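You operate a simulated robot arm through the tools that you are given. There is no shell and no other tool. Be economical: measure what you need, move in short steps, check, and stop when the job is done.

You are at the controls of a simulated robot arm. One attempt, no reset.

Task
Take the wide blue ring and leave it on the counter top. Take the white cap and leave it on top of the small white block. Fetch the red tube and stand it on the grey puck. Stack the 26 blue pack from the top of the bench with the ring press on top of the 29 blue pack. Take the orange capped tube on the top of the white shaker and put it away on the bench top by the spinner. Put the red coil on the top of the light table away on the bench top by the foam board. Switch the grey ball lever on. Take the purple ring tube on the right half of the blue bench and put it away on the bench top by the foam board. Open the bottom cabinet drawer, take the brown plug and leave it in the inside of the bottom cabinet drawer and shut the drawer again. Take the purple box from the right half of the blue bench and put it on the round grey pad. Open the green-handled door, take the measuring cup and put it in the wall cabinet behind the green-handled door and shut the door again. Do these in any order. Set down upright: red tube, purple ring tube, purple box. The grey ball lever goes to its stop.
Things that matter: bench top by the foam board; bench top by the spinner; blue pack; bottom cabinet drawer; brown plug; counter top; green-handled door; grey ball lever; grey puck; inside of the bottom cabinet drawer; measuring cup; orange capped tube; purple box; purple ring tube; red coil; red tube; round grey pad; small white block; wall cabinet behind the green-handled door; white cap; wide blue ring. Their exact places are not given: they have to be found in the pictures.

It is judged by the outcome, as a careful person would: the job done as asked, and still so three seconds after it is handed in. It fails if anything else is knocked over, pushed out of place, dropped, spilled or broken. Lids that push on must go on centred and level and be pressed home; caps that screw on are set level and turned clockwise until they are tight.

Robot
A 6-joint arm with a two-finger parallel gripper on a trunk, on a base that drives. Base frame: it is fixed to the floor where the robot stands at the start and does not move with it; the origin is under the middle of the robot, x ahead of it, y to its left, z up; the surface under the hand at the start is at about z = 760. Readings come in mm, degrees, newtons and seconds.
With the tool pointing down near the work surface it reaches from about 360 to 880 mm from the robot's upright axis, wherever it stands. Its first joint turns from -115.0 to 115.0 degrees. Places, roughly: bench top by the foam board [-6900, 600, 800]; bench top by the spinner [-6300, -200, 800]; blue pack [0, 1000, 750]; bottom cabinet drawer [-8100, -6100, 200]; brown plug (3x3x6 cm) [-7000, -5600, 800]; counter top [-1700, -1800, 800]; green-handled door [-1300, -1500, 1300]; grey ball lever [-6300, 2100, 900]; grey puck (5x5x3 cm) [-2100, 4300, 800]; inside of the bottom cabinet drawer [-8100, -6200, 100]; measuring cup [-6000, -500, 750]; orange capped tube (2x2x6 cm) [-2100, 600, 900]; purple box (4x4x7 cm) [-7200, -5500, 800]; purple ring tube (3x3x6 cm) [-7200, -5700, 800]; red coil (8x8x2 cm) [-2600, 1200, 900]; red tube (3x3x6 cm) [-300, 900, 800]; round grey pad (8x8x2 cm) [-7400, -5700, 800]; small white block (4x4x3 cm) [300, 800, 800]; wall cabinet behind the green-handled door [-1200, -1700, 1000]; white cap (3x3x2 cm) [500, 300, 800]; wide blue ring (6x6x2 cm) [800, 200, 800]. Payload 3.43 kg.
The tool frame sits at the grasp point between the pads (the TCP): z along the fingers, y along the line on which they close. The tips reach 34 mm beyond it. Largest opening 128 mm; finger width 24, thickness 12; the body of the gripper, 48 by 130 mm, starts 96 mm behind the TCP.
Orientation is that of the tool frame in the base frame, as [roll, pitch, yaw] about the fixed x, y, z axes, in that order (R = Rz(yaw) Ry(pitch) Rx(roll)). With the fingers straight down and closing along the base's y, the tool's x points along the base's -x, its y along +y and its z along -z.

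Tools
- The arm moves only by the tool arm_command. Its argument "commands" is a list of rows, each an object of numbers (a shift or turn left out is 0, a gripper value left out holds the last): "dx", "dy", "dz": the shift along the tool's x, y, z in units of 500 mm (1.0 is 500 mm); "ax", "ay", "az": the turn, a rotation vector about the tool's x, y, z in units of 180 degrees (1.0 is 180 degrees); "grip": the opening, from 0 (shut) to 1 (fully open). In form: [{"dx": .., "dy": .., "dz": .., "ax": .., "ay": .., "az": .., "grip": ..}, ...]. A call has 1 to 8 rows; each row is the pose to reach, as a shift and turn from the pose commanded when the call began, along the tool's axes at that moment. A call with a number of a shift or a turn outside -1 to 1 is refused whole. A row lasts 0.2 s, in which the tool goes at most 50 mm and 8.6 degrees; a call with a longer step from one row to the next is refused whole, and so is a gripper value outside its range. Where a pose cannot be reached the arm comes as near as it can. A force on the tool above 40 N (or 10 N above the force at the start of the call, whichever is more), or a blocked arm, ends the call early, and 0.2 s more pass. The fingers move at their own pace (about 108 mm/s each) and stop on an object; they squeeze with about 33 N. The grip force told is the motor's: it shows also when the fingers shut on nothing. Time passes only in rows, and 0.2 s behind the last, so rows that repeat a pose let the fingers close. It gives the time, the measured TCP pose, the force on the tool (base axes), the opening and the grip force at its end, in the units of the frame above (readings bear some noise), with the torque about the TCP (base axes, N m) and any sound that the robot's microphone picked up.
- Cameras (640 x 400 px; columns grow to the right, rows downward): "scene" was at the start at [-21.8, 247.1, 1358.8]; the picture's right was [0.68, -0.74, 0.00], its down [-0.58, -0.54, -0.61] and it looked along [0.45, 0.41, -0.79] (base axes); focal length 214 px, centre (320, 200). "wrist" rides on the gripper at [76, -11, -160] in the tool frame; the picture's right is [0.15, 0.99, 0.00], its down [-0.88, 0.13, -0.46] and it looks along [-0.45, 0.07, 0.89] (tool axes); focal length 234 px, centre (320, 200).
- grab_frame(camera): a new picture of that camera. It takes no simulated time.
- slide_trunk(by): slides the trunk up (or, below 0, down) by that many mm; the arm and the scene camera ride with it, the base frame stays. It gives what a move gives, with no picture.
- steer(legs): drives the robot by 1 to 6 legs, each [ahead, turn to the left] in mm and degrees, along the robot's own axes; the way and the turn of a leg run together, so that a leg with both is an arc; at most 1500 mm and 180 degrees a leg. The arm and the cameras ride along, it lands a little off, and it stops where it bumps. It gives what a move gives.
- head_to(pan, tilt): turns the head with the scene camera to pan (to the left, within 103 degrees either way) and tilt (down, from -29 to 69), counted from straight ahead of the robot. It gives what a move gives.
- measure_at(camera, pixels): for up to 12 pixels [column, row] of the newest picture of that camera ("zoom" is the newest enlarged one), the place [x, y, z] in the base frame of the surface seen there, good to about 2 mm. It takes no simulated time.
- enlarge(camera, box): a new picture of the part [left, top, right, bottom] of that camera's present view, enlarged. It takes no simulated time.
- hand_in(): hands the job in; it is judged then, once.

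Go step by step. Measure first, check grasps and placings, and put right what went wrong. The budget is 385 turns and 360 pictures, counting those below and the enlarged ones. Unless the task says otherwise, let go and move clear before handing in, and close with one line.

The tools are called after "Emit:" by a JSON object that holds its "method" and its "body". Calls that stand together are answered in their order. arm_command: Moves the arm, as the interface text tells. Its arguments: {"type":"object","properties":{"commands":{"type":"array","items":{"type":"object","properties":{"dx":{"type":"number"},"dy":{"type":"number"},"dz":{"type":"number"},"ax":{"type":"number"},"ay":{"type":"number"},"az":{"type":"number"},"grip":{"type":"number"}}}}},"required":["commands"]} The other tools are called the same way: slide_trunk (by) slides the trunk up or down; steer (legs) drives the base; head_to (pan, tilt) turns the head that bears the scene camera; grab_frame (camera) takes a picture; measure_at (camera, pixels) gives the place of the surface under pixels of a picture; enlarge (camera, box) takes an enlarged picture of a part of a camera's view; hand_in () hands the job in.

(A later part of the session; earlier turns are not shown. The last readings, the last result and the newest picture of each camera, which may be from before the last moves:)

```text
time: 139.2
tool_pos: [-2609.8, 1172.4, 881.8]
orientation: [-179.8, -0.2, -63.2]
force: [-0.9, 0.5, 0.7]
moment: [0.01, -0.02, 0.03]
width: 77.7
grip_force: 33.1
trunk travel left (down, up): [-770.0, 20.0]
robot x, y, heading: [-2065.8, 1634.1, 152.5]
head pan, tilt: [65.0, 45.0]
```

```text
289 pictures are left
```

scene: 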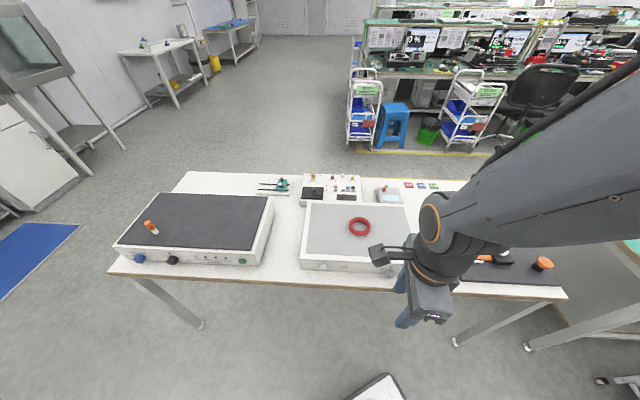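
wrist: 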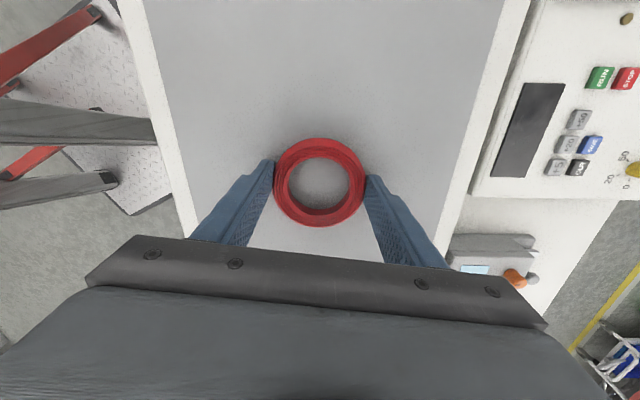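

Gripped. Lifting and retracting toward the robot.

Emit:
{"method": "arm_command", "body": {"commands": [{"dz": -0.05, "grip": 0.3}, {"dz": -0.13}, {"dz": -0.22}, {"dz": -0.32}, {"dx": -0.02, "dy": -0.09, "dz": -0.34}, {"dx": -0.04, "dy": -0.18, "dz": -0.34}, {"dx": -0.06, "dy": -0.27, "dz": -0.34}, {"dx": -0.08, "dy": -0.36, "dz": -0.34}]}}

Emit:
{"method": "head_to", "body": {"pan": 0, "tilt": 15}}

Emit:
{"method": "grab_frame", "body": {"camera": "scene"}}

Emit:
{"method": "grab_frame", "body": {"camera": "wrist"}}

```text
time: 141.0
tool_pos: [-2466.8, 1286.8, 1052.1]
orientation: [-179.9, -0.3, -63.1]
force: [0.5, -0.4, -2.1]
moment: [0.03, -0.05, -0.02]
width: 77.4
grip_force: 33.1
trunk travel left (down, up): [-770.0, 20.0]
robot x, y, heading: [-2069.7, 1635.0, 152.3]
head pan, tilt: [65.0, 45.0]
```

```text
time: 142.3
tool_pos: [-2466.8, 1287.0, 1052.1]
orientation: [-180.0, -0.3, -63.2]
force: [-0.2, -0.1, -0.4]
moment: [-0.02, 0.01, -0.02]
width: 77.5
grip_force: 33.3
trunk travel left (down, up): [-770.0, 20.0]
robot x, y, heading: [-2066.2, 1634.2, 152.4]
head pan, tilt: [0.0, 15.0]
```

```text
288 pictures are left
```

scene: 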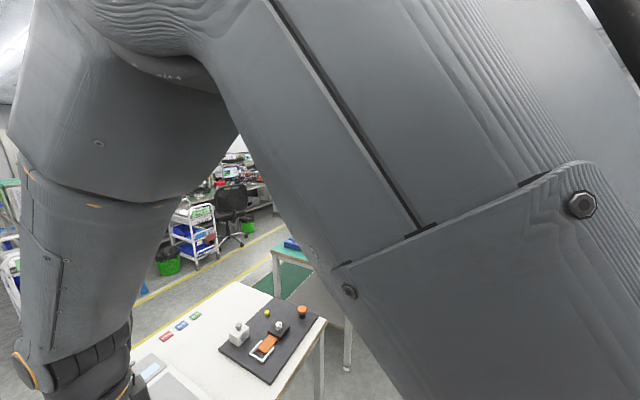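

```text
287 pictures are left
```

wrist: 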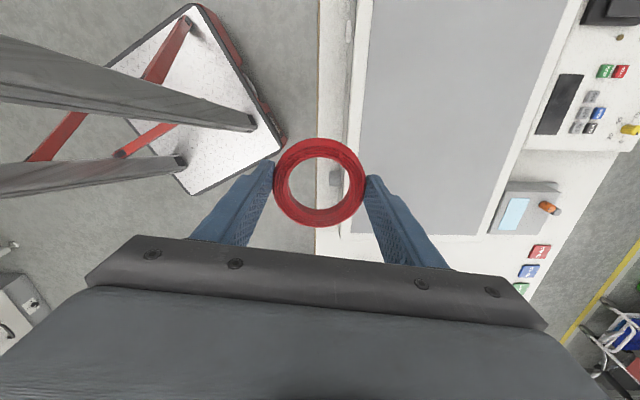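

Coil held. The west side needs a map; I'll drive back along the corridor past the table's low end and look west down the aisle.

Emit:
{"method": "steer", "body": {"legs": [[0, 151.2], [1300, 0], [400, 0], [0, -90]]}}

Emit:
{"method": "head_to", "body": {"pan": -35, "tilt": 15}}

Emit:
{"method": "grab_frame", "body": {"camera": "scene"}}

Emit:
{"method": "head_to", "body": {"pan": 45, "tilt": 15}}

Emit:
{"method": "grab_frame", "body": {"camera": "scene"}}

```text
time: 161.0
tool_pos: [-969.2, -257.2, 1051.3]
orientation: [-179.9, -0.4, 0.0]
force: [0.2, -0.2, 0.3]
moment: [0.0, 0.01, -0.04]
width: 77.3
grip_force: 32.4
trunk travel left (down, up): [-770.0, 20.0]
robot x, y, heading: [-1098.8, 253.0, -144.5]
head pan, tilt: [0.0, 15.0]
```

```text
time: 162.0
tool_pos: [-969.8, -257.5, 1051.9]
orientation: [-179.8, -0.3, 0.1]
force: [0.5, 0.3, -0.9]
moment: [0.03, -0.01, 0.02]
width: 77.2
grip_force: 32.5
trunk travel left (down, up): [-770.0, 20.0]
robot x, y, heading: [-1097.2, 253.8, -144.2]
head pan, tilt: [-35.0, 15.0]
```

```text
286 pictures are left
```

scene: 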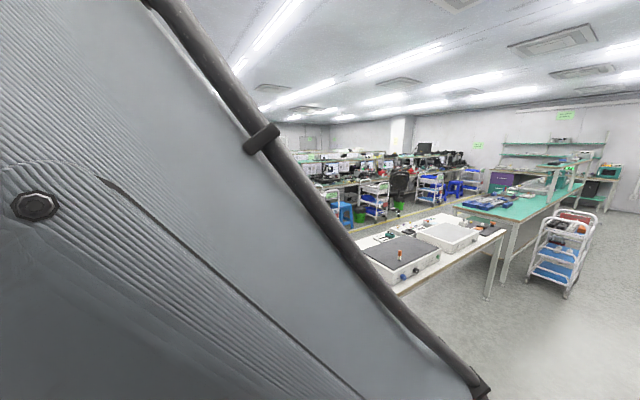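

```text
time: 163.5
tool_pos: [-970.0, -256.7, 1051.6]
orientation: [-179.9, -0.4, 0.2]
force: [-0.1, 0.6, -0.3]
moment: [0.02, 0.01, 0.02]
width: 77.2
grip_force: 32.7
trunk travel left (down, up): [-770.0, 20.0]
robot x, y, heading: [-1102.5, 256.3, -144.6]
head pan, tilt: [45.0, 15.0]
```

```text
285 pictures are left
```

scene: 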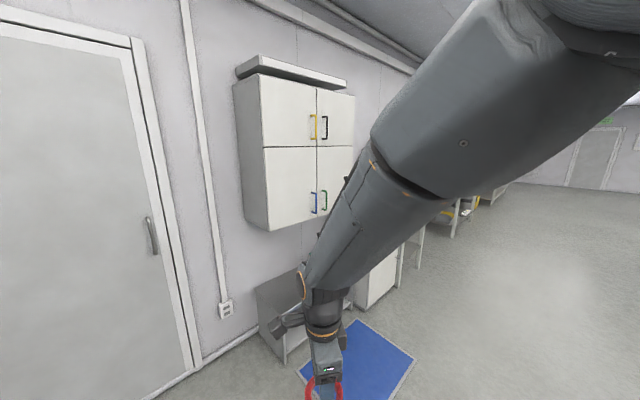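

Found the wall cabinet (green handle lower right). I'll drive 2.4 m west along the aisle and look at the desk block.

Emit:
{"method": "steer", "body": {"legs": [[0, -2], [1400, 0], [1000, 0]]}}

Emit:
{"method": "head_to", "body": {"pan": -50, "tilt": 20}}

Emit:
{"method": "grab_frame", "body": {"camera": "scene"}}

Emit:
{"method": "head_to", "body": {"pan": 20, "tilt": 20}}

Emit:
{"method": "grab_frame", "body": {"camera": "scene"}}

```text
time: 175.7
tool_pos: [-2970.8, -1630.0, 1052.0]
orientation: [-180.0, -0.2, -0.9]
force: [-0.7, -0.1, -0.9]
moment: [0.0, -0.01, -0.02]
width: 77.1
grip_force: 32.9
trunk travel left (down, up): [-770.0, 20.0]
robot x, y, heading: [-3090.1, -1114.3, -145.5]
head pan, tilt: [45.0, 15.0]
```

```text
time: 177.4
tool_pos: [-2970.3, -1631.0, 1051.4]
orientation: [-179.9, -0.3, -0.9]
force: [0.3, 0.2, -0.4]
moment: [0.0, -0.01, 0.04]
width: 76.6
grip_force: 33.1
trunk travel left (down, up): [-770.0, 20.0]
robot x, y, heading: [-3091.7, -1117.0, -145.2]
head pan, tilt: [-50.0, 20.0]
```

```text
284 pictures are left
```

scene: 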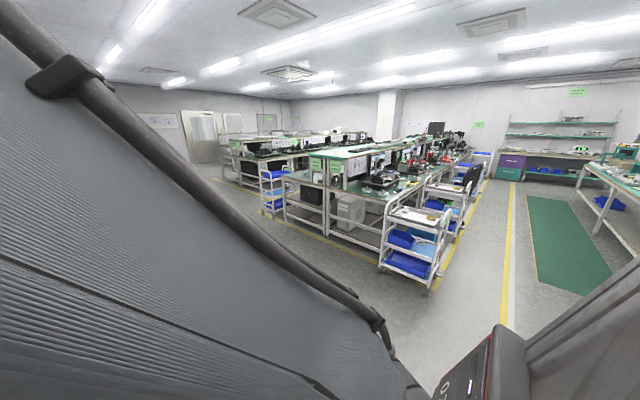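

```text
time: 178.9
tool_pos: [-2970.9, -1631.5, 1051.5]
orientation: [-179.9, -0.3, -0.9]
force: [0.7, -0.1, -0.2]
moment: [0.0, 0.02, -0.01]
width: 76.8
grip_force: 33.3
trunk travel left (down, up): [-770.0, 20.0]
robot x, y, heading: [-3089.9, -1120.9, -145.5]
head pan, tilt: [20.0, 20.0]
```

```text
283 pictures are left
```

scene: 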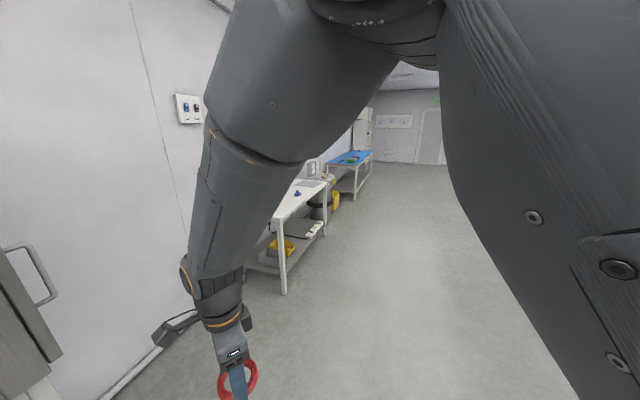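

Rows of desks run along the bench direction. Measuring block corners to map the aisles.

Emit:
{"method": "head_to", "body": {"pan": -50, "tilt": 20}}

Emit:
{"method": "grab_frame", "body": {"camera": "scene"}}

Emit:
{"method": "measure_at", "body": {"camera": "scene", "pixels": [[380, 265], [427, 292], [290, 215], [288, 175], [262, 190], [230, 150], [265, 215], [330, 235], [350, 190], [510, 250], [470, 155], [245, 175]]}}

Emit:
{"method": "enlarge", "body": {"camera": "scene", "box": [200, 110, 480, 300]}}

```text
time: 180.3
tool_pos: [-2970.0, -1630.2, 1051.1]
orientation: [-179.9, -0.3, -0.9]
force: [-0.7, 0.3, 0.6]
moment: [-0.02, 0.0, 0.01]
width: 77.1
grip_force: 33.2
trunk travel left (down, up): [-770.0, 20.0]
robot x, y, heading: [-3090.6, -1116.4, -145.5]
head pan, tilt: [-50.0, 20.0]
```

```text
282 pictures are left
```

scene: 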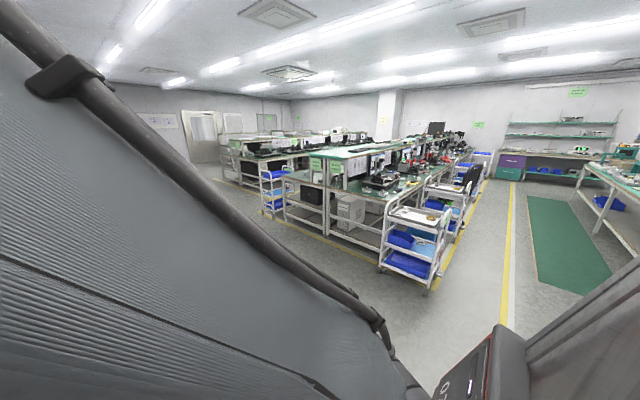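

```text
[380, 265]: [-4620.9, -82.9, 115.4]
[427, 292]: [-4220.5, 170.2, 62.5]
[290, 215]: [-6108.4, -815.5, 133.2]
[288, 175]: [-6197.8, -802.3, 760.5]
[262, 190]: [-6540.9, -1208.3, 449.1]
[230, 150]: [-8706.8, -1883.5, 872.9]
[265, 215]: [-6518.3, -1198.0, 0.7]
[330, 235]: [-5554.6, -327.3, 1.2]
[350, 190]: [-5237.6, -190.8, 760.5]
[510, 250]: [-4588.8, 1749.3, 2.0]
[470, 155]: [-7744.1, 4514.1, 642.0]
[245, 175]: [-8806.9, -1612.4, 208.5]
```

```text
2.11 times, centred on (340, 205) of scene
```

zoom: 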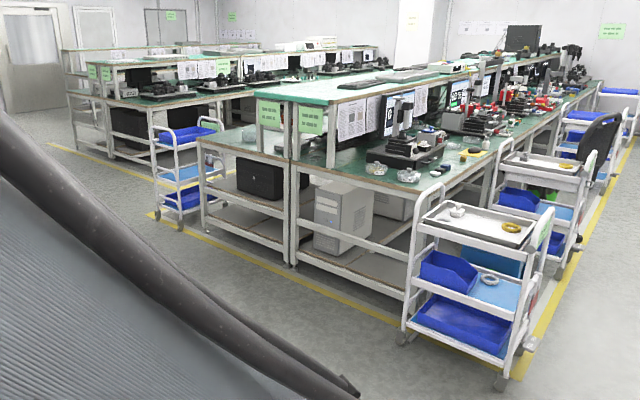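

Block 1 spans n ≈ -4000…-5600; foam board, spinner and cup are on its far side, in the next aisle. Driving further west to that aisle.

Emit:
{"method": "steer", "body": {"legs": [[0, -1], [1400, 0], [1400, 0], [600, 0]]}}

Emit:
{"method": "head_to", "body": {"pan": -75, "tilt": 20}}

Emit:
{"method": "grab_frame", "body": {"camera": "scene"}}

```text
time: 197.2
tool_pos: [-5874.4, -3469.2, 1051.1]
orientation: [-179.9, -0.4, -4.0]
force: [0.0, -0.7, 0.3]
moment: [-0.02, -0.02, -0.01]
width: 75.9
grip_force: 32.4
trunk travel left (down, up): [-770.0, 20.0]
robot x, y, heading: [-5966.2, -2948.7, -148.4]
head pan, tilt: [-50.0, 20.0]
```

```text
time: 198.1
tool_pos: [-5874.9, -3468.4, 1050.4]
orientation: [-180.0, -0.2, -3.9]
force: [-0.3, -0.1, 0.4]
moment: [-0.01, 0.03, -0.02]
width: 76.1
grip_force: 32.9
trunk travel left (down, up): [-770.0, 20.0]
robot x, y, heading: [-5970.4, -2950.4, -148.3]
head pan, tilt: [-75.0, 20.0]
```

```text
280 pictures are left
```

scene: 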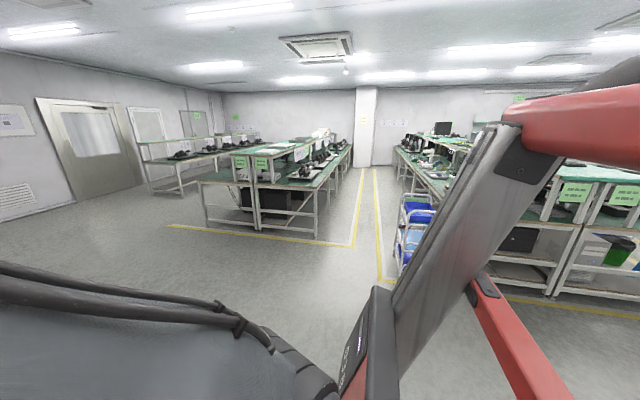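

Emit:
{"method": "measure_at", "body": {"camera": "scene", "pixels": [[353, 235], [380, 250], [318, 232], [398, 265], [366, 180], [380, 180], [340, 165], [425, 180]]}}

Emit:
{"method": "grab_frame", "body": {"camera": "wrist"}}

Emit:
{"method": "enlarge", "body": {"camera": "scene", "box": [300, 110, 460, 280]}}

```text
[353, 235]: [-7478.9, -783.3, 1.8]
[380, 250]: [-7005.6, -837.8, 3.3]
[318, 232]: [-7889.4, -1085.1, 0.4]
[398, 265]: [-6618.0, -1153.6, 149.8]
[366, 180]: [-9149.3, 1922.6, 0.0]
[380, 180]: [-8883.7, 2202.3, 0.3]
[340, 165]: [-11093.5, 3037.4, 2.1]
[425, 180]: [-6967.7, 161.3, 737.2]
```

```text
279 pictures are left
```

wrist: 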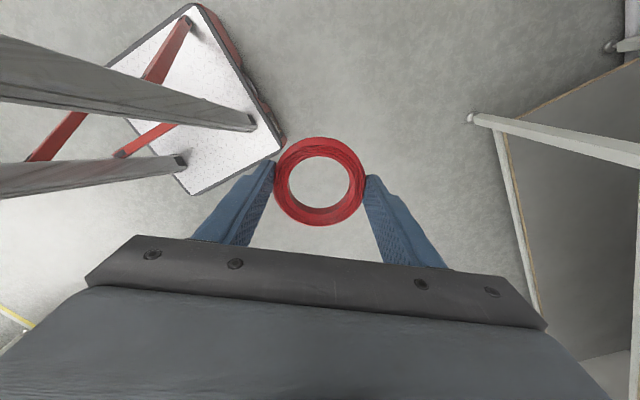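

```text
2.35 times, centred on (380, 195) of scene
```

zoom: 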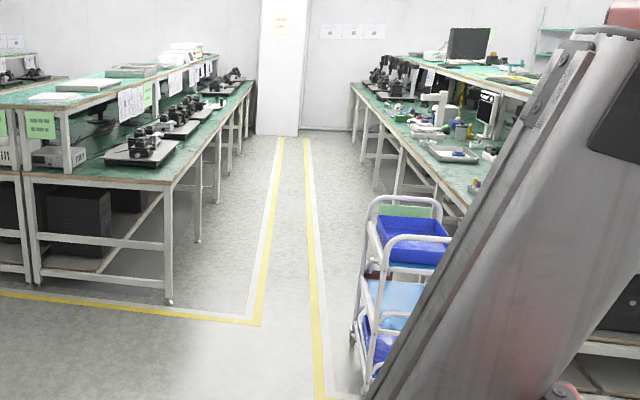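

The aisle between blocks is clear (n -6160…-7180). I'll turn to heading -56.5 and back up the aisle so the arm faces block 1, checking halfway.

Emit:
{"method": "steer", "body": {"legs": [[0, 91.8], [-1400, 0]]}}

Emit:
{"method": "head_to", "body": {"pan": 95, "tilt": 25}}

Emit:
{"method": "grab_frame", "body": {"camera": "scene"}}

```text
time: 209.0
tool_pos: [-6210.5, -1657.8, 1052.0]
orientation: [-179.9, -0.3, 86.9]
force: [-0.8, -0.1, -0.7]
moment: [0.0, 0.03, 0.0]
width: 76.3
grip_force: 33.1
trunk travel left (down, up): [-770.0, 20.0]
robot x, y, heading: [-6726.6, -1757.3, -57.7]
head pan, tilt: [-75.0, 20.0]
```

```text
time: 211.6
tool_pos: [-6211.2, -1657.6, 1052.0]
orientation: [-179.9, -0.2, 86.9]
force: [-0.3, -0.9, -1.4]
moment: [0.04, 0.0, 0.0]
width: 76.2
grip_force: 33.2
trunk travel left (down, up): [-770.0, 20.0]
robot x, y, heading: [-6729.0, -1755.9, -57.5]
head pan, tilt: [95.0, 25.0]
```

```text
277 pictures are left
```

scene: 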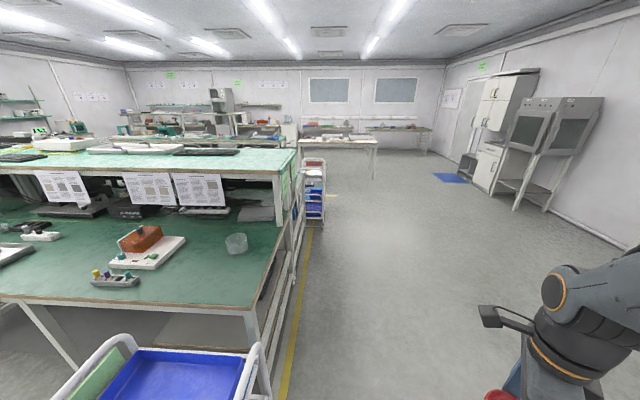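

I can see the measuring cup at (236,243) on block 1's corner. Measuring it and the trolley, then continuing backward.

Emit:
{"method": "measure_at", "body": {"camera": "scene", "pixels": [[236, 243], [236, 237], [110, 345], [262, 350], [60, 390], [140, 250], [260, 220], [225, 310]]}}

Emit:
{"method": "steer", "body": {"legs": [[0, 1], [-1400, 0], [-350, 0]]}}

Emit:
{"method": "head_to", "body": {"pan": 90, "tilt": 35}}

Emit:
{"method": "grab_frame", "body": {"camera": "scene"}}

```text
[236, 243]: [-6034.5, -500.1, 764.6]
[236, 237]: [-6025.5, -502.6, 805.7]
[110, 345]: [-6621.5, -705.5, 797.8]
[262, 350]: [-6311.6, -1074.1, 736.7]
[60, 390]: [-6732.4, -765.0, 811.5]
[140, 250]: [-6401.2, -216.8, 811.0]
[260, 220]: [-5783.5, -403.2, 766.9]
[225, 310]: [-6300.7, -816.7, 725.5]
```

```text
time: 220.7
tool_pos: [-7186.3, -200.7, 1051.0]
orientation: [-179.9, -0.3, 88.8]
force: [0.8, 0.4, -0.7]
moment: [-0.01, -0.01, 0.02]
width: 76.0
grip_force: 32.8
trunk travel left (down, up): [-770.0, 20.0]
robot x, y, heading: [-7697.1, -320.7, -55.6]
head pan, tilt: [95.0, 25.0]
```

```text
time: 221.5
tool_pos: [-7186.8, -200.4, 1051.9]
orientation: [-179.9, -0.2, 88.8]
force: [0.9, 0.7, -1.3]
moment: [0.04, 0.04, -0.01]
width: 76.0
grip_force: 32.9
trunk travel left (down, up): [-770.0, 20.0]
robot x, y, heading: [-7702.0, -320.1, -55.7]
head pan, tilt: [90.0, 35.0]
```

```text
276 pictures are left
```

scene: 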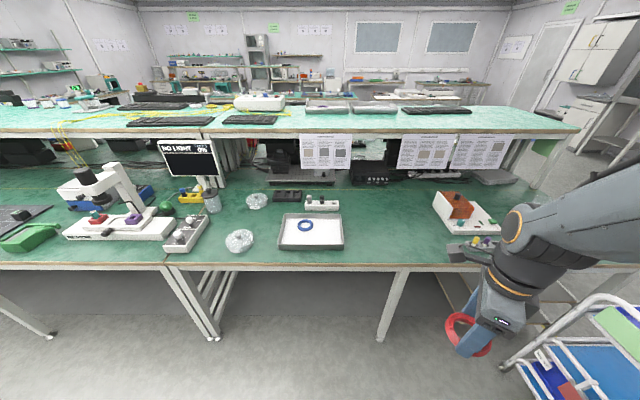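

Emit:
{"method": "enlarge", "body": {"camera": "scene", "box": [160, 160, 520, 280]}}

Emit:
{"method": "measure_at", "body": {"camera": "scene", "pixels": [[310, 230], [240, 240], [257, 200], [380, 210], [420, 240], [455, 210], [190, 230], [210, 250], [240, 260], [385, 245], [430, 200], [320, 203]]}}

```text
1.78 times, centred on (340, 220) of scene
```

zoom: 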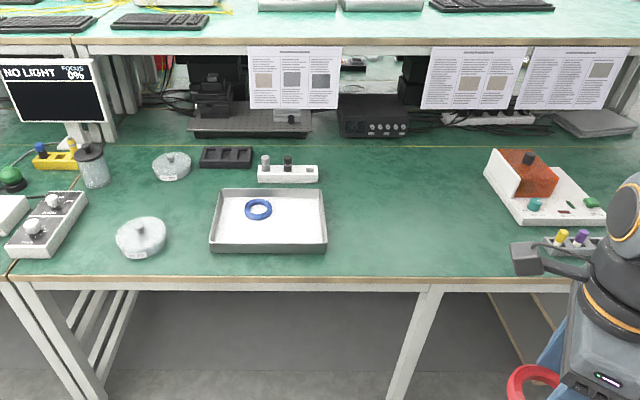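

```text
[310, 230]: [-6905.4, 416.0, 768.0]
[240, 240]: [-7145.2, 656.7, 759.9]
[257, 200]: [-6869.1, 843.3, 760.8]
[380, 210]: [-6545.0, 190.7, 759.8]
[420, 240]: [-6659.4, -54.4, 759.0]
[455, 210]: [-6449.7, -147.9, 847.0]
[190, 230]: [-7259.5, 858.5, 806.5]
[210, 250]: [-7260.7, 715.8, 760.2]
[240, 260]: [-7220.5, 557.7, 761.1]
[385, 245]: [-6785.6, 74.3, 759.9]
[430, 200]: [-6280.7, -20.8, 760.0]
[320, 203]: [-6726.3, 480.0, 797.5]
```

Emit:
{"method": "enlarge", "body": {"camera": "scene", "box": [220, 180, 360, 265]}}

Emit:
{"method": "enlarge", "body": {"camera": "scene", "box": [410, 180, 520, 265]}}

```text
4.57 times, centred on (290, 222) of scene
```

zoom: 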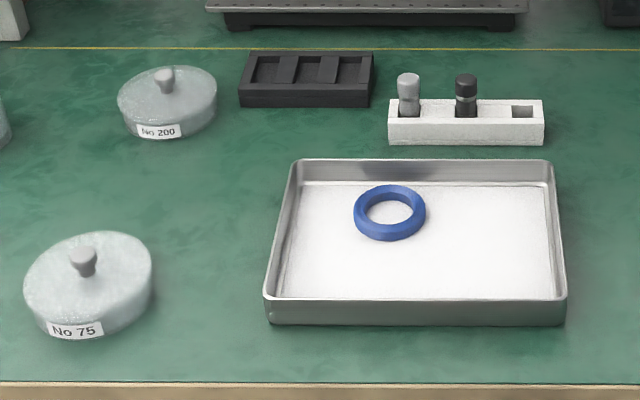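

```text
4.71 times, centred on (465, 222) of scene
```

zoom: 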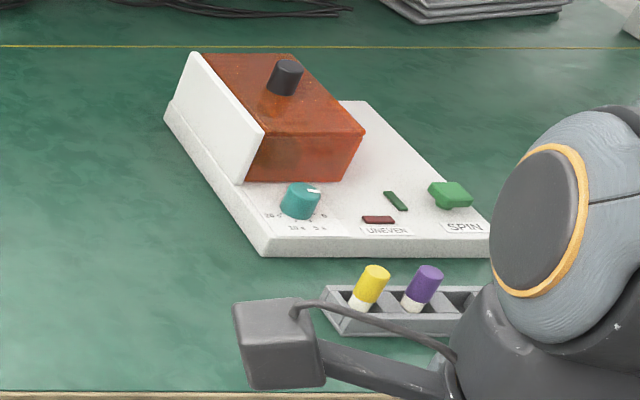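

Spinner confirmed ("SPIN"). The stated spot (-6900,600) is the free green area left of the white-foam tray. Measuring its boundaries.

Emit:
{"method": "enlarge", "body": {"camera": "scene", "box": [220, 180, 360, 265]}}

Emit:
{"method": "measure_at", "body": {"camera": "zoom", "pixels": [[268, 318], [292, 162], [420, 322], [153, 290], [90, 335], [215, 110], [245, 105], [395, 140], [560, 318], [210, 380], [215, 200], [230, 260]]}}

```text
4.57 times, centred on (290, 222) of scene
```

zoom: 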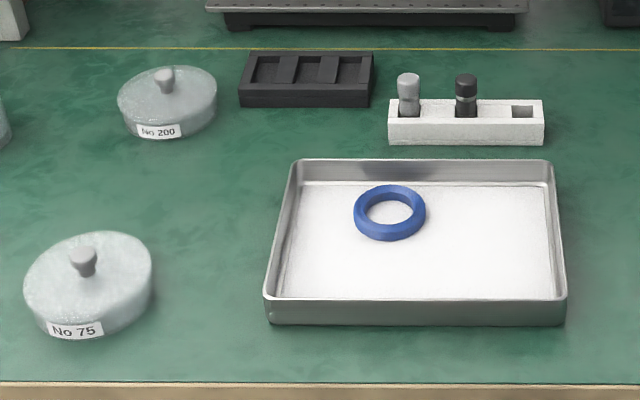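

```text
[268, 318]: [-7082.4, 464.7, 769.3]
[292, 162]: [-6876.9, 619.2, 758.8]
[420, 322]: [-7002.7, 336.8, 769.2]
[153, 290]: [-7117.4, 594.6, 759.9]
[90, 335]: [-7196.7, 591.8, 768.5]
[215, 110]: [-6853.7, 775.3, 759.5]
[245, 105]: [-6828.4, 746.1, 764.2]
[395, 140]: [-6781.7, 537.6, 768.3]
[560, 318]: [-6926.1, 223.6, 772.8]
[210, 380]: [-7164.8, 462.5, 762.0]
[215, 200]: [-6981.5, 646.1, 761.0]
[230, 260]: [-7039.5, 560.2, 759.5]
```

I'll set the coil at about (-6932,643), left of the foam tray. Repositioning the base closer.

Emit:
{"method": "steer", "body": {"legs": [[0, -56.6], [-564, 0], [0, 82.3]]}}

Emit:
{"method": "grab_frame", "body": {"camera": "wrist"}}

Emit:
{"method": "head_to", "body": {"pan": 68, "tilt": 45}}

Emit:
{"method": "grab_frame", "body": {"camera": "scene"}}

```text
time: 230.8
tool_pos: [-7081.4, 551.3, 1052.4]
orientation: [-180.0, -0.4, 115.9]
force: [0.1, 0.3, 0.7]
moment: [-0.02, 0.02, 0.02]
width: 76.1
grip_force: 32.9
trunk travel left (down, up): [-770.0, 20.0]
robot x, y, heading: [-7489.8, 214.3, -28.8]
head pan, tilt: [90.0, 35.0]
```

```text
271 pictures are left
```

wrist: 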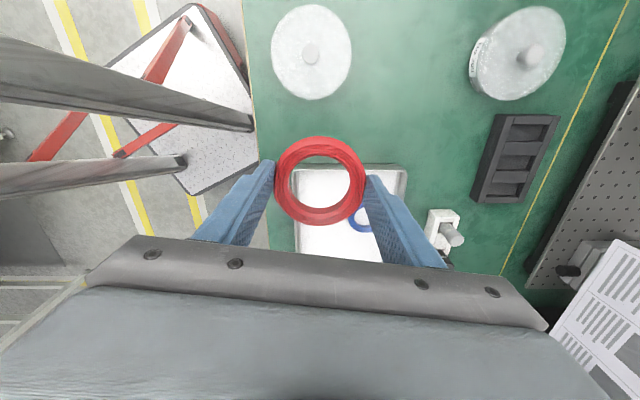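

```text
time: 231.7
tool_pos: [-7082.1, 551.5, 1051.0]
orientation: [-179.8, -0.3, 115.8]
force: [-0.2, 0.4, -0.4]
moment: [-0.02, 0.01, -0.03]
width: 76.0
grip_force: 33.3
trunk travel left (down, up): [-770.0, 20.0]
robot x, y, heading: [-7487.2, 214.6, -28.5]
head pan, tilt: [68.0, 45.0]
```

```text
270 pictures are left
```

scene: 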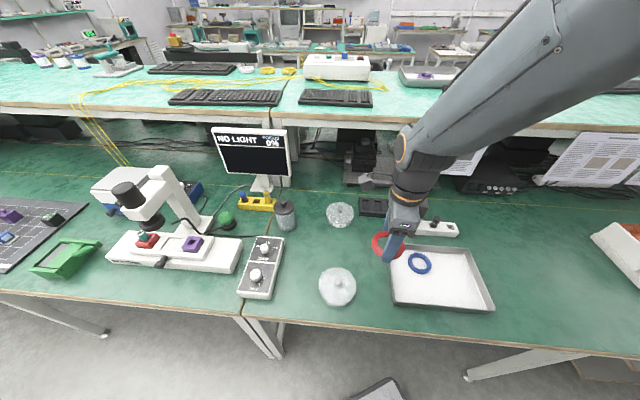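

Emit:
{"method": "arm_command", "body": {"commands": [{"dx": 0.008, "dy": 0.088}, {"dx": 0.017, "dy": 0.175}, {"dx": 0.025, "dy": 0.262}, {"dx": 0.034, "dy": 0.35, "dz": 0.03}, {"dx": 0.034, "dy": 0.35, "dz": 0.12}, {"dx": 0.034, "dy": 0.35, "dz": 0.21}, {"dx": 0.034, "dy": 0.35, "dz": 0.3}, {"dx": 0.034, "dy": 0.35, "dz": 0.38}]}}

Emit:
{"method": "grab_frame", "body": {"camera": "wrist"}}

Emit:
{"method": "enlarge", "body": {"camera": "scene", "box": [310, 180, 450, 300]}}

```text
time: 233.5
tool_pos: [-6931.3, 644.1, 862.1]
orientation: [180.0, -0.3, 115.8]
force: [0.2, -0.3, -0.5]
moment: [0.03, 0.0, 0.05]
width: 76.0
grip_force: 32.8
trunk travel left (down, up): [-770.0, 20.0]
robot x, y, heading: [-7486.2, 211.7, -28.9]
head pan, tilt: [68.0, 45.0]
```

```text
269 pictures are left
```

wrist: 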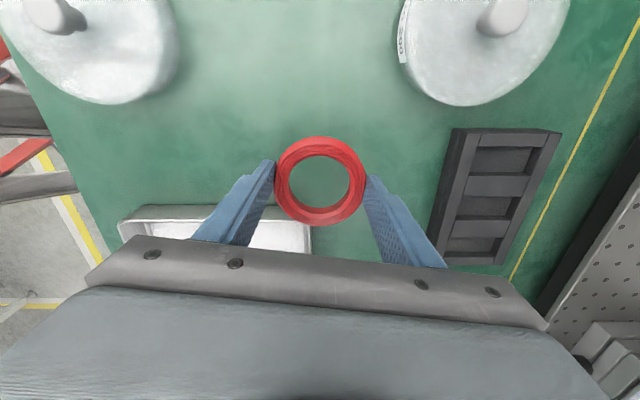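

```text
3.33 times, centred on (380, 240) of scene
```

zoom: 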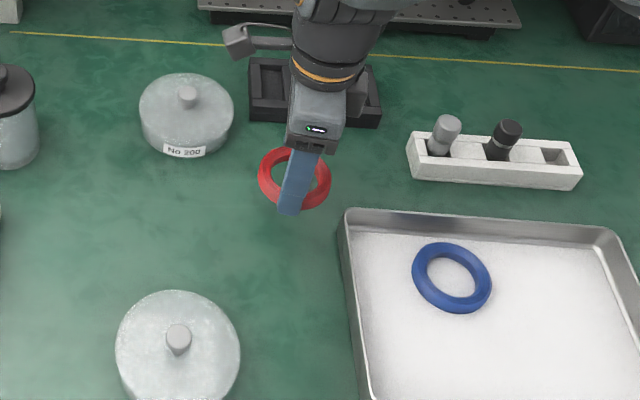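

Clear spot. Lowering to the bench, releasing, rising.

Emit:
{"method": "arm_command", "body": {"commands": [{"dz": 0.06}, {"dz": 0.11}, {"dz": 0.122}, {"dz": 0.126}]}}

Emit:
{"method": "arm_command", "body": {"commands": [{"dz": 0.003}, {"dz": 0.003, "grip": 0.75}, {"dz": 0.003, "grip": 0.75}, {"dz": -0.07}, {"dz": -0.16}, {"dz": -0.25}, {"dz": -0.34}, {"dy": -0.08, "dz": -0.38}]}}

Emit:
{"method": "grab_frame", "body": {"camera": "wrist"}}

```text
time: 234.5
tool_pos: [-6931.8, 645.4, 798.4]
orientation: [-179.9, -0.3, 115.7]
force: [1.0, 0.1, -0.8]
moment: [0.02, -0.01, -0.03]
width: 75.9
grip_force: 33.0
trunk travel left (down, up): [-770.0, 20.0]
robot x, y, heading: [-7489.0, 213.8, -28.4]
head pan, tilt: [68.0, 45.0]
```

```text
time: 236.3
tool_pos: [-6965.6, 628.7, 988.1]
orientation: [-179.9, -0.3, 115.8]
force: [0.3, -0.6, -0.4]
moment: [-0.03, 0.04, -0.03]
width: 95.9
grip_force: 0.0
trunk travel left (down, up): [-770.0, 20.0]
robot x, y, heading: [-7488.7, 211.0, -28.5]
head pan, tilt: [68.0, 45.0]
```

```text
267 pictures are left
```

wrist: 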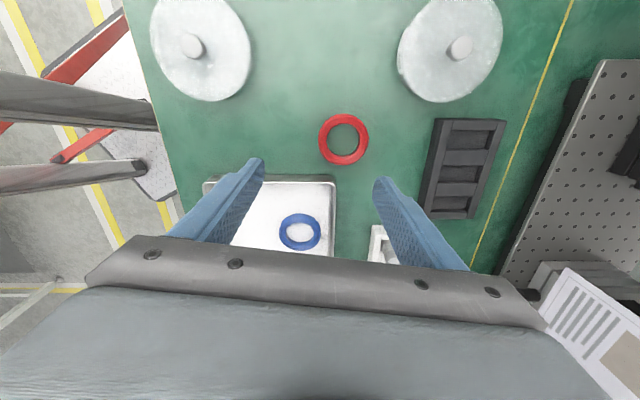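

Coil lies flat by the foam tray. Next I'll fetch the measuring cup from block 1's near end; retract and drive around.

Emit:
{"method": "arm_command", "body": {"commands": [{"dx": -0.02, "dy": -0.09, "dz": -0.03}, {"dx": -0.04, "dy": -0.18, "dz": -0.06}, {"dx": -0.06, "dy": -0.27, "dz": -0.09}, {"dx": -0.08, "dy": -0.36, "dz": -0.1}]}}

Emit:
{"method": "steer", "body": {"legs": [[0, -64.9], [750, 0], [0, 36.9], [1400, 0]]}}

```text
time: 237.3
tool_pos: [-7112.2, 513.5, 1039.4]
orientation: [-179.9, -0.3, 115.8]
force: [0.6, 1.3, 0.2]
moment: [-0.01, 0.05, -0.01]
width: 96.1
grip_force: 0.2
trunk travel left (down, up): [-770.0, 20.0]
robot x, y, heading: [-7488.0, 212.6, -28.7]
head pan, tilt: [68.0, 45.0]
```

```text
time: 252.5
tool_pos: [-6296.3, -1611.8, 1039.5]
orientation: [-179.9, -0.3, 87.9]
force: [0.4, 0.0, 0.1]
moment: [0.0, -0.02, 0.05]
width: 95.9
grip_force: 0.1
trunk travel left (down, up): [-770.0, 20.0]
robot x, y, heading: [-6772.4, -1702.8, -56.4]
head pan, tilt: [68.0, 45.0]
```

Emit:
{"method": "steer", "body": {"legs": [[180, 0], [0, 90], [1280, 0]]}}

Emit:
{"method": "head_to", "body": {"pan": 85, "tilt": 40}}

Emit:
{"method": "grab_frame", "body": {"camera": "scene"}}

Emit:
{"method": "grab_frame", "body": {"camera": "wrist"}}

```text
time: 263.9
tool_pos: [-5650.2, -673.3, 1038.3]
orientation: [-179.9, -0.2, 176.4]
force: [0.5, -0.5, -0.4]
moment: [0.0, -0.02, 0.01]
width: 96.0
grip_force: 0.1
trunk travel left (down, up): [-770.0, 20.0]
robot x, y, heading: [-5574.7, -1145.4, 31.5]
head pan, tilt: [68.0, 45.0]
```

```text
time: 264.7
tool_pos: [-5649.0, -673.2, 1039.1]
orientation: [-179.9, -0.3, 176.4]
force: [-0.7, -0.3, -0.6]
moment: [0.03, 0.0, -0.02]
width: 96.0
grip_force: 0.1
trunk travel left (down, up): [-770.0, 20.0]
robot x, y, heading: [-5573.0, -1143.4, 32.0]
head pan, tilt: [85.0, 40.0]
```

```text
266 pictures are left
```

scene: 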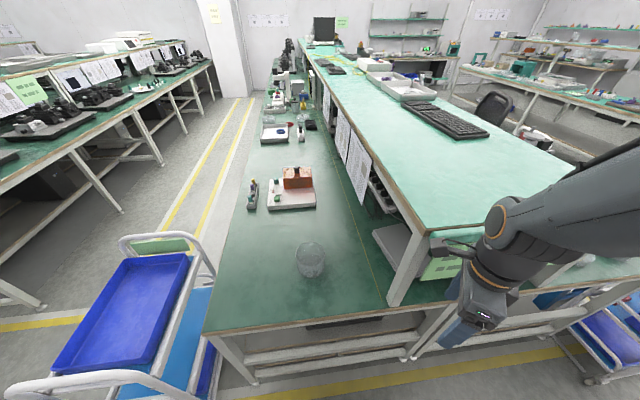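

```text
265 pictures are left
```

wrist: 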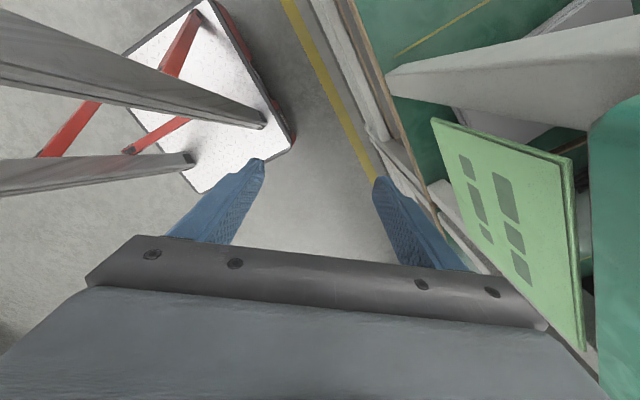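

The cup is at scene (310,260); the shelf corner is near the tool's right. Measuring both.

Emit:
{"method": "enlarge", "body": {"camera": "scene", "box": [270, 220, 350, 290]}}

Emit:
{"method": "measure_at", "body": {"camera": "scene", "pixels": [[310, 247], [300, 258], [321, 258], [310, 272], [310, 262], [427, 233], [388, 300], [440, 265], [215, 325], [250, 190]]}}

```text
5.71 times, centred on (310, 255) of scene
```

zoom: 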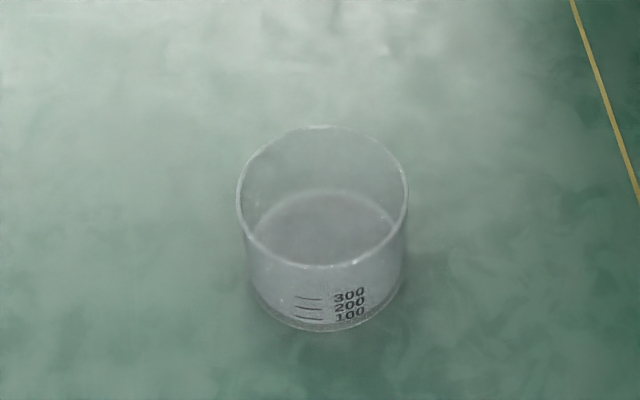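

```text
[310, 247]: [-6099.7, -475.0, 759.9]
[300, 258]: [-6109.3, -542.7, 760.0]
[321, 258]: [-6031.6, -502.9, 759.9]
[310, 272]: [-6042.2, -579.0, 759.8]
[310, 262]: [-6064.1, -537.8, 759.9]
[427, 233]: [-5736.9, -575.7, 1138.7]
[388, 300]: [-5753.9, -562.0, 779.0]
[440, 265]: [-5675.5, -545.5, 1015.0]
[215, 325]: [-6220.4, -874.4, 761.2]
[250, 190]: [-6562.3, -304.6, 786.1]
```

The cup is transparent, ~110 mm wide, centre near (-6054,-551). Moving away from the shelf edge first, then over the cup.

Emit:
{"method": "arm_command", "body": {"commands": [{"dx": 0.072, "dy": -0.054}, {"dx": 0.143, "dy": -0.108}, {"dx": 0.214, "dy": -0.162}, {"dx": 0.285, "dy": -0.216}, {"dx": 0.357, "dy": -0.27}, {"dx": 0.428, "dy": -0.324}]}}

Emit:
{"method": "arm_command", "body": {"commands": [{"dx": 0.057, "dy": 0.074, "grip": 1}, {"dx": 0.113, "dy": 0.148}, {"dx": 0.17, "dy": 0.222}, {"dx": 0.226, "dy": 0.296}, {"dx": 0.283, "dy": 0.37}, {"dx": 0.34, "dy": 0.443}, {"dx": 0.395, "dy": 0.516}]}}

Emit:
{"method": "grab_frame", "body": {"camera": "wrist"}}

Emit:
{"method": "grab_frame", "body": {"camera": "scene"}}

```text
time: 266.3
tool_pos: [-5833.6, -785.3, 1043.9]
orientation: [179.9, -0.4, 169.2]
force: [0.2, -0.2, 1.1]
moment: [0.01, 0.0, 0.0]
width: 95.8
grip_force: 0.0
trunk travel left (down, up): [-770.0, 20.0]
robot x, y, heading: [-5571.2, -1146.1, 31.6]
head pan, tilt: [85.0, 40.0]
stopped in row 6: the arm was blocked; the commanded pose is now the measured one
```

```text
time: 267.9
tool_pos: [-5986.9, -498.5, 1045.8]
orientation: [180.0, -0.4, 169.8]
force: [-0.1, 0.0, 0.6]
moment: [0.04, 0.0, -0.01]
width: 128.2
grip_force: 0.2
trunk travel left (down, up): [-770.0, 20.0]
robot x, y, heading: [-5574.7, -1148.3, 31.6]
head pan, tilt: [85.0, 40.0]
```

```text
263 pictures are left
```

wrist: 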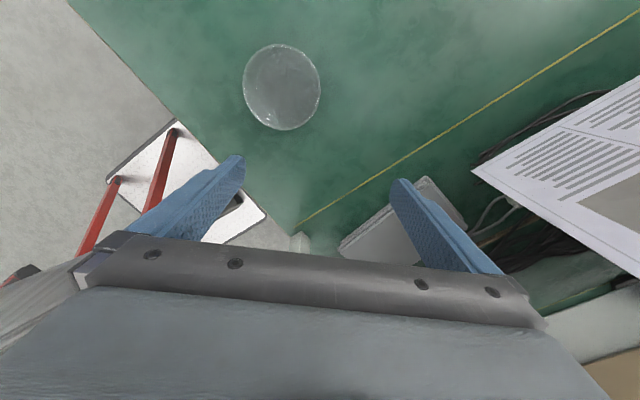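

```text
262 pictures are left
```

scene: 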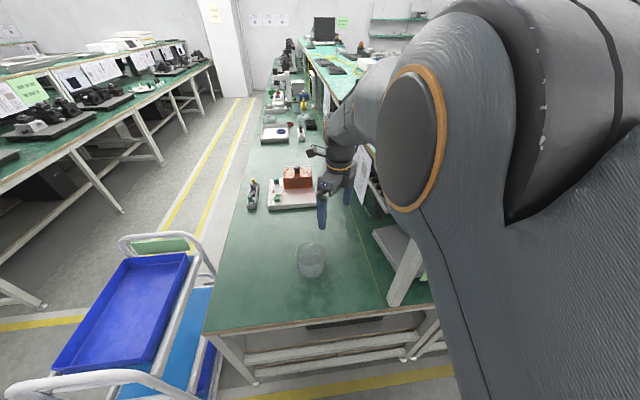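

Ray geometry puts the cup centre at (-6056,-550), rim ~838. I'll grip its near wall (one finger inside): hover over the wall point (-6066,-604).

Emit:
{"method": "arm_command", "body": {"commands": [{"dx": 0.03, "dy": -0.06, "grip": 0.5}, {"dx": 0.06, "dy": -0.12, "dz": 0.03}, {"dx": 0.09, "dy": -0.18, "dz": 0.1}, {"dx": 0.118, "dy": -0.236, "dz": 0.16}, {"dx": 0.118, "dy": -0.236, "dz": 0.22}, {"dx": 0.118, "dy": -0.236, "dz": 0.28}]}}

Emit:
{"method": "grab_frame", "body": {"camera": "wrist"}}

Emit:
{"method": "enlarge", "body": {"camera": "scene", "box": [260, 190, 370, 290]}}

```text
time: 269.3
tool_pos: [-6062.7, -604.5, 907.5]
orientation: [180.0, -0.5, 169.6]
force: [0.1, -0.3, -0.4]
moment: [0.0, 0.0, 0.0]
width: 63.7
grip_force: 0.0
trunk travel left (down, up): [-770.0, 20.0]
robot x, y, heading: [-5572.4, -1146.2, 31.9]
head pan, tilt: [85.0, 40.0]
```

```text
261 pictures are left
```

wrist: 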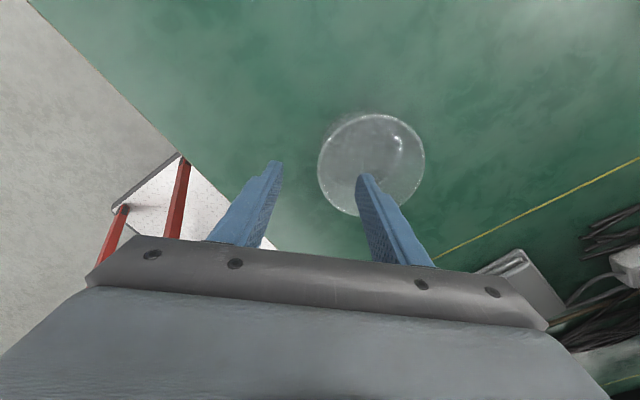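

```text
4.00 times, centred on (315, 240) of scene
```

zoom: 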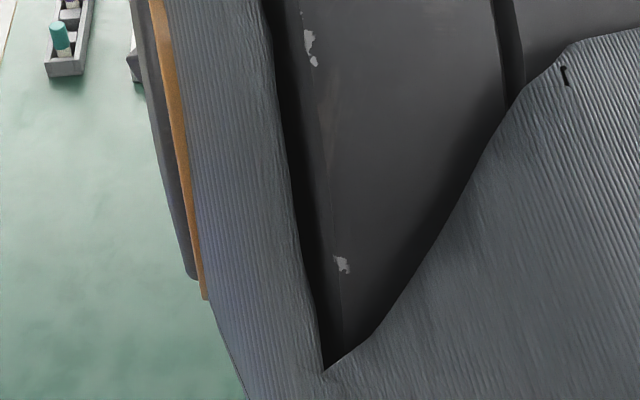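

The left rim (317,168) lines up with the TCP axis (319.5,163.5). Descending 65 mm and closing on the wall.

Emit:
{"method": "arm_command", "body": {"commands": [{"dy": -0.004, "dz": 0.05}, {"dy": -0.004, "dz": 0.1}, {"dy": -0.004, "dz": 0.13}, {"dy": -0.004, "dz": 0.13, "grip": 0.25}, {"dy": -0.004, "dz": 0.13, "grip": 0.1}, {"dy": -0.004, "dz": 0.13, "grip": 0}, {"dy": -0.004, "dz": 0.13, "grip": 0}]}}

Emit:
{"method": "grab_frame", "body": {"camera": "wrist"}}

```text
time: 270.9
tool_pos: [-6064.3, -605.6, 841.1]
orientation: [-180.0, -0.5, 169.5]
force: [-0.3, -1.0, -0.1]
moment: [-0.11, 0.06, 0.03]
width: 5.3
grip_force: 32.9
trunk travel left (down, up): [-770.0, 20.0]
robot x, y, heading: [-5573.0, -1149.0, 32.0]
head pan, tilt: [85.0, 40.0]
```

```text
259 pictures are left
```

wrist: 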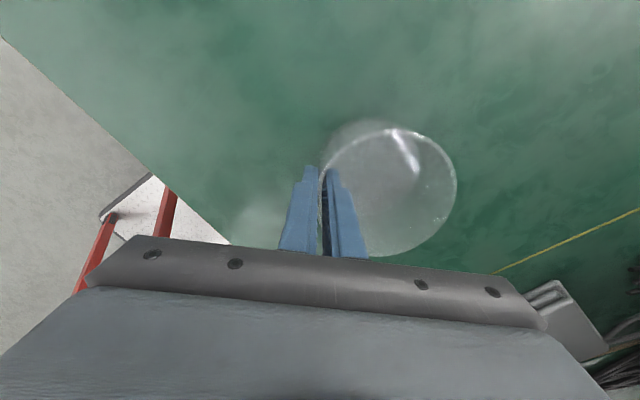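

Wall gripped (5.3 mm). Lifting, then swinging left (away from the shelf) and backing out.

Emit:
{"method": "arm_command", "body": {"commands": [{"dz": -0.05}, {"dz": -0.13}, {"dz": -0.22}, {"dz": -0.31}, {"dz": -0.4}]}}

Emit:
{"method": "grab_frame", "body": {"camera": "wrist"}}

Emit:
{"method": "steer", "body": {"legs": [[0, 92], [-1200, 0]]}}

```text
time: 272.1
tool_pos: [-6050.9, -603.7, 1025.5]
orientation: [-179.2, 0.8, 168.9]
force: [0.1, -0.5, -2.2]
moment: [-0.07, 0.05, 0.03]
width: 5.0
grip_force: 32.7
trunk travel left (down, up): [-770.0, 20.0]
robot x, y, heading: [-5576.5, -1147.4, 31.6]
head pan, tilt: [85.0, 40.0]
```

```text
258 pictures are left
```

wrist: 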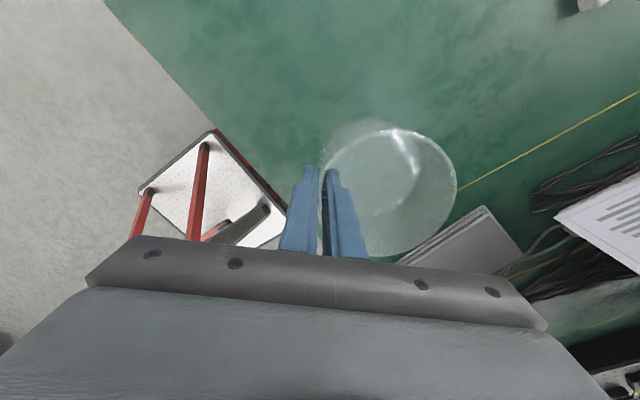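

```text
time: 282.1
tool_pos: [-5412.7, -2653.8, 1028.7]
orientation: [-179.2, 0.5, -97.4]
force: [-0.2, 1.1, -1.7]
moment: [0.0, -0.12, 0.03]
width: 4.5
grip_force: 33.3
trunk travel left (down, up): [-770.0, 20.0]
robot x, y, heading: [-4900.3, -2138.9, 124.9]
head pan, tilt: [85.0, 40.0]
```

Emit:
{"method": "arm_command", "body": {"commands": [{"dx": -0.073, "dy": -0.056}, {"dx": -0.146, "dy": -0.112}, {"dx": -0.219, "dy": -0.168}, {"dx": -0.292, "dy": -0.224}, {"dx": -0.365, "dy": -0.28}]}}

Emit:
{"method": "steer", "body": {"legs": [[0, -94.4], [1500, 0], [1300, 0]]}}

Emit:
{"method": "head_to", "body": {"pan": -45, "tilt": 20}}

Emit:
{"method": "grab_frame", "body": {"camera": "scene"}}

Emit:
{"method": "grab_frame", "body": {"camera": "wrist"}}

```text
time: 282.7
tool_pos: [-5308.7, -2548.5, 907.9]
orientation: [-172.4, 9.7, -97.1]
force: [-0.4, 0.8, -2.3]
moment: [-0.01, -0.14, 0.01]
width: 4.6
grip_force: 33.1
trunk travel left (down, up): [-770.0, 20.0]
robot x, y, heading: [-4901.6, -2140.9, 125.0]
head pan, tilt: [85.0, 40.0]
stopped in row 3: the arm was blocked; the commanded pose is now the measured one
```

```text
time: 300.2
tool_pos: [-2983.3, -149.7, 909.2]
orientation: [-172.4, 9.7, 172.5]
force: [-0.6, -0.4, -1.5]
moment: [-0.08, 0.03, 0.03]
width: 4.0
grip_force: 33.3
trunk travel left (down, up): [-770.0, 20.0]
robot x, y, heading: [-2582.1, -559.1, 34.4]
head pan, tilt: [85.0, 40.0]
```

```text
time: 302.3
tool_pos: [-2984.2, -149.4, 907.7]
orientation: [-172.3, 9.6, 172.5]
force: [0.6, 0.4, -2.4]
moment: [-0.1, 0.04, 0.03]
width: 3.7
grip_force: 33.1
trunk travel left (down, up): [-770.0, 20.0]
robot x, y, heading: [-2580.4, -559.6, 34.4]
head pan, tilt: [-45.0, 20.0]
```

```text
257 pictures are left
```

scene: 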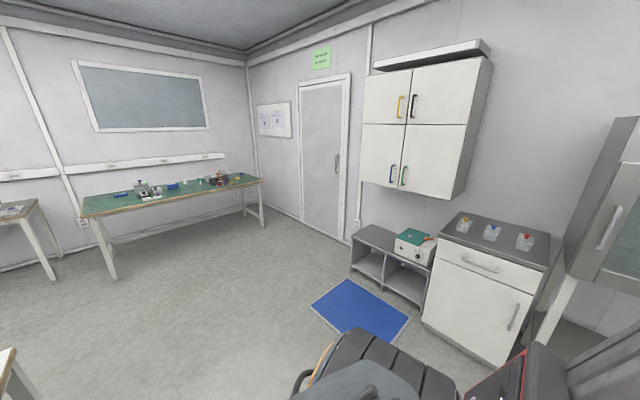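

```text
256 pictures are left
```

wrist: 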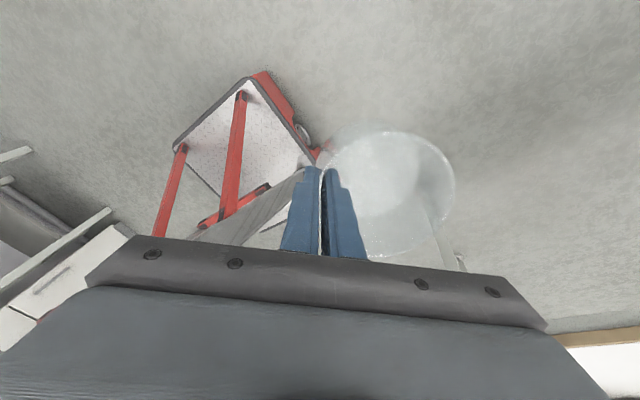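

Now I can see the counter and wall cabinet. Zooming and measuring.

Emit:
{"method": "enlarge", "body": {"camera": "scene", "box": [340, 30, 600, 220]}}

Emit:
{"method": "enlarge", "body": {"camera": "scene", "box": [340, 190, 600, 370]}}

Emit:
{"method": "measure_at", "body": {"camera": "scene", "pixels": [[403, 177], [393, 172], [400, 190], [460, 200], [360, 180], [465, 128], [460, 240], [540, 265], [500, 255], [490, 215], [415, 248], [385, 235]]}}

```text
2.11 times, centred on (470, 125) of scene
```

zoom: 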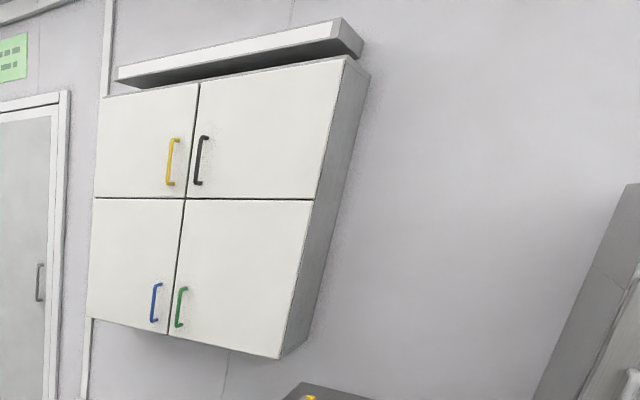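

```text
2.22 times, centred on (470, 280) of scene
```

zoom: 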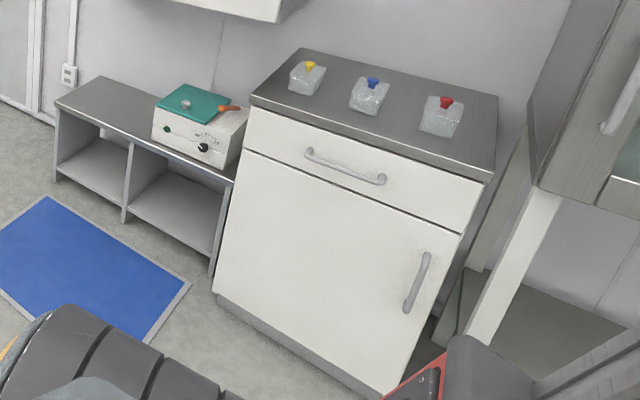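

```text
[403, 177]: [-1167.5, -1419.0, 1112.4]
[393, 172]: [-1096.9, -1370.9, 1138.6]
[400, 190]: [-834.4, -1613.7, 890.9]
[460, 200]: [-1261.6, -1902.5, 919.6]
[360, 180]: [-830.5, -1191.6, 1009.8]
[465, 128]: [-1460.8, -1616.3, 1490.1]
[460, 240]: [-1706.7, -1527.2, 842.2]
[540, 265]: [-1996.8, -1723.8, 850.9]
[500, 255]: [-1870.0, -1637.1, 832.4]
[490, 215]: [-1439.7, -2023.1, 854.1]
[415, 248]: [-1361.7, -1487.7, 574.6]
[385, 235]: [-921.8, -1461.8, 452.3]
```

The counter is the steel top with three boxes (n -2266…-2617, z≈845); the green door spans n≈-1755…-2110 with hinge at right. Measuring the mat, low shelf, and counter details.

Emit:
{"method": "measure_at", "body": {"camera": "scene", "pixels": [[347, 279], [311, 305], [409, 319], [380, 344], [352, 268], [350, 240], [425, 302], [444, 235], [549, 270], [474, 212]]}}

Emit:
{"method": "measure_at", "body": {"camera": "zoom", "pixels": [[306, 68], [307, 92], [368, 85], [442, 105], [437, 132], [330, 115], [400, 145], [270, 100], [150, 165], [240, 140], [350, 172], [215, 110]]}}

```text
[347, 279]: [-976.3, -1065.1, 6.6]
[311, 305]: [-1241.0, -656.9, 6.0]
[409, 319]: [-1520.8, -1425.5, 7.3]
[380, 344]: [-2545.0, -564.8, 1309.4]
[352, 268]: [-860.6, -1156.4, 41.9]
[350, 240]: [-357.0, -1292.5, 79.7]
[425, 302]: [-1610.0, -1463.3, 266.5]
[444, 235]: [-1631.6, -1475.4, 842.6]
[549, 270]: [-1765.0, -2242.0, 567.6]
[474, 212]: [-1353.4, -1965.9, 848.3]
```

```text
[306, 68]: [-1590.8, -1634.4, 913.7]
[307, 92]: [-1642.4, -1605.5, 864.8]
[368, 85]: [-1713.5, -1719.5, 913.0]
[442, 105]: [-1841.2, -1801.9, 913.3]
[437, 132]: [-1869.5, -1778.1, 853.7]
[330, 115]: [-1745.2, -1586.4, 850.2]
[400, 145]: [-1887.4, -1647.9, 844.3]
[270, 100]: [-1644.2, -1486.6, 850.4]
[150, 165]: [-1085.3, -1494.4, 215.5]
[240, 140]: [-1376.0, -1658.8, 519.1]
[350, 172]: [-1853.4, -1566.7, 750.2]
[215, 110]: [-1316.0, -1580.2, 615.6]
```

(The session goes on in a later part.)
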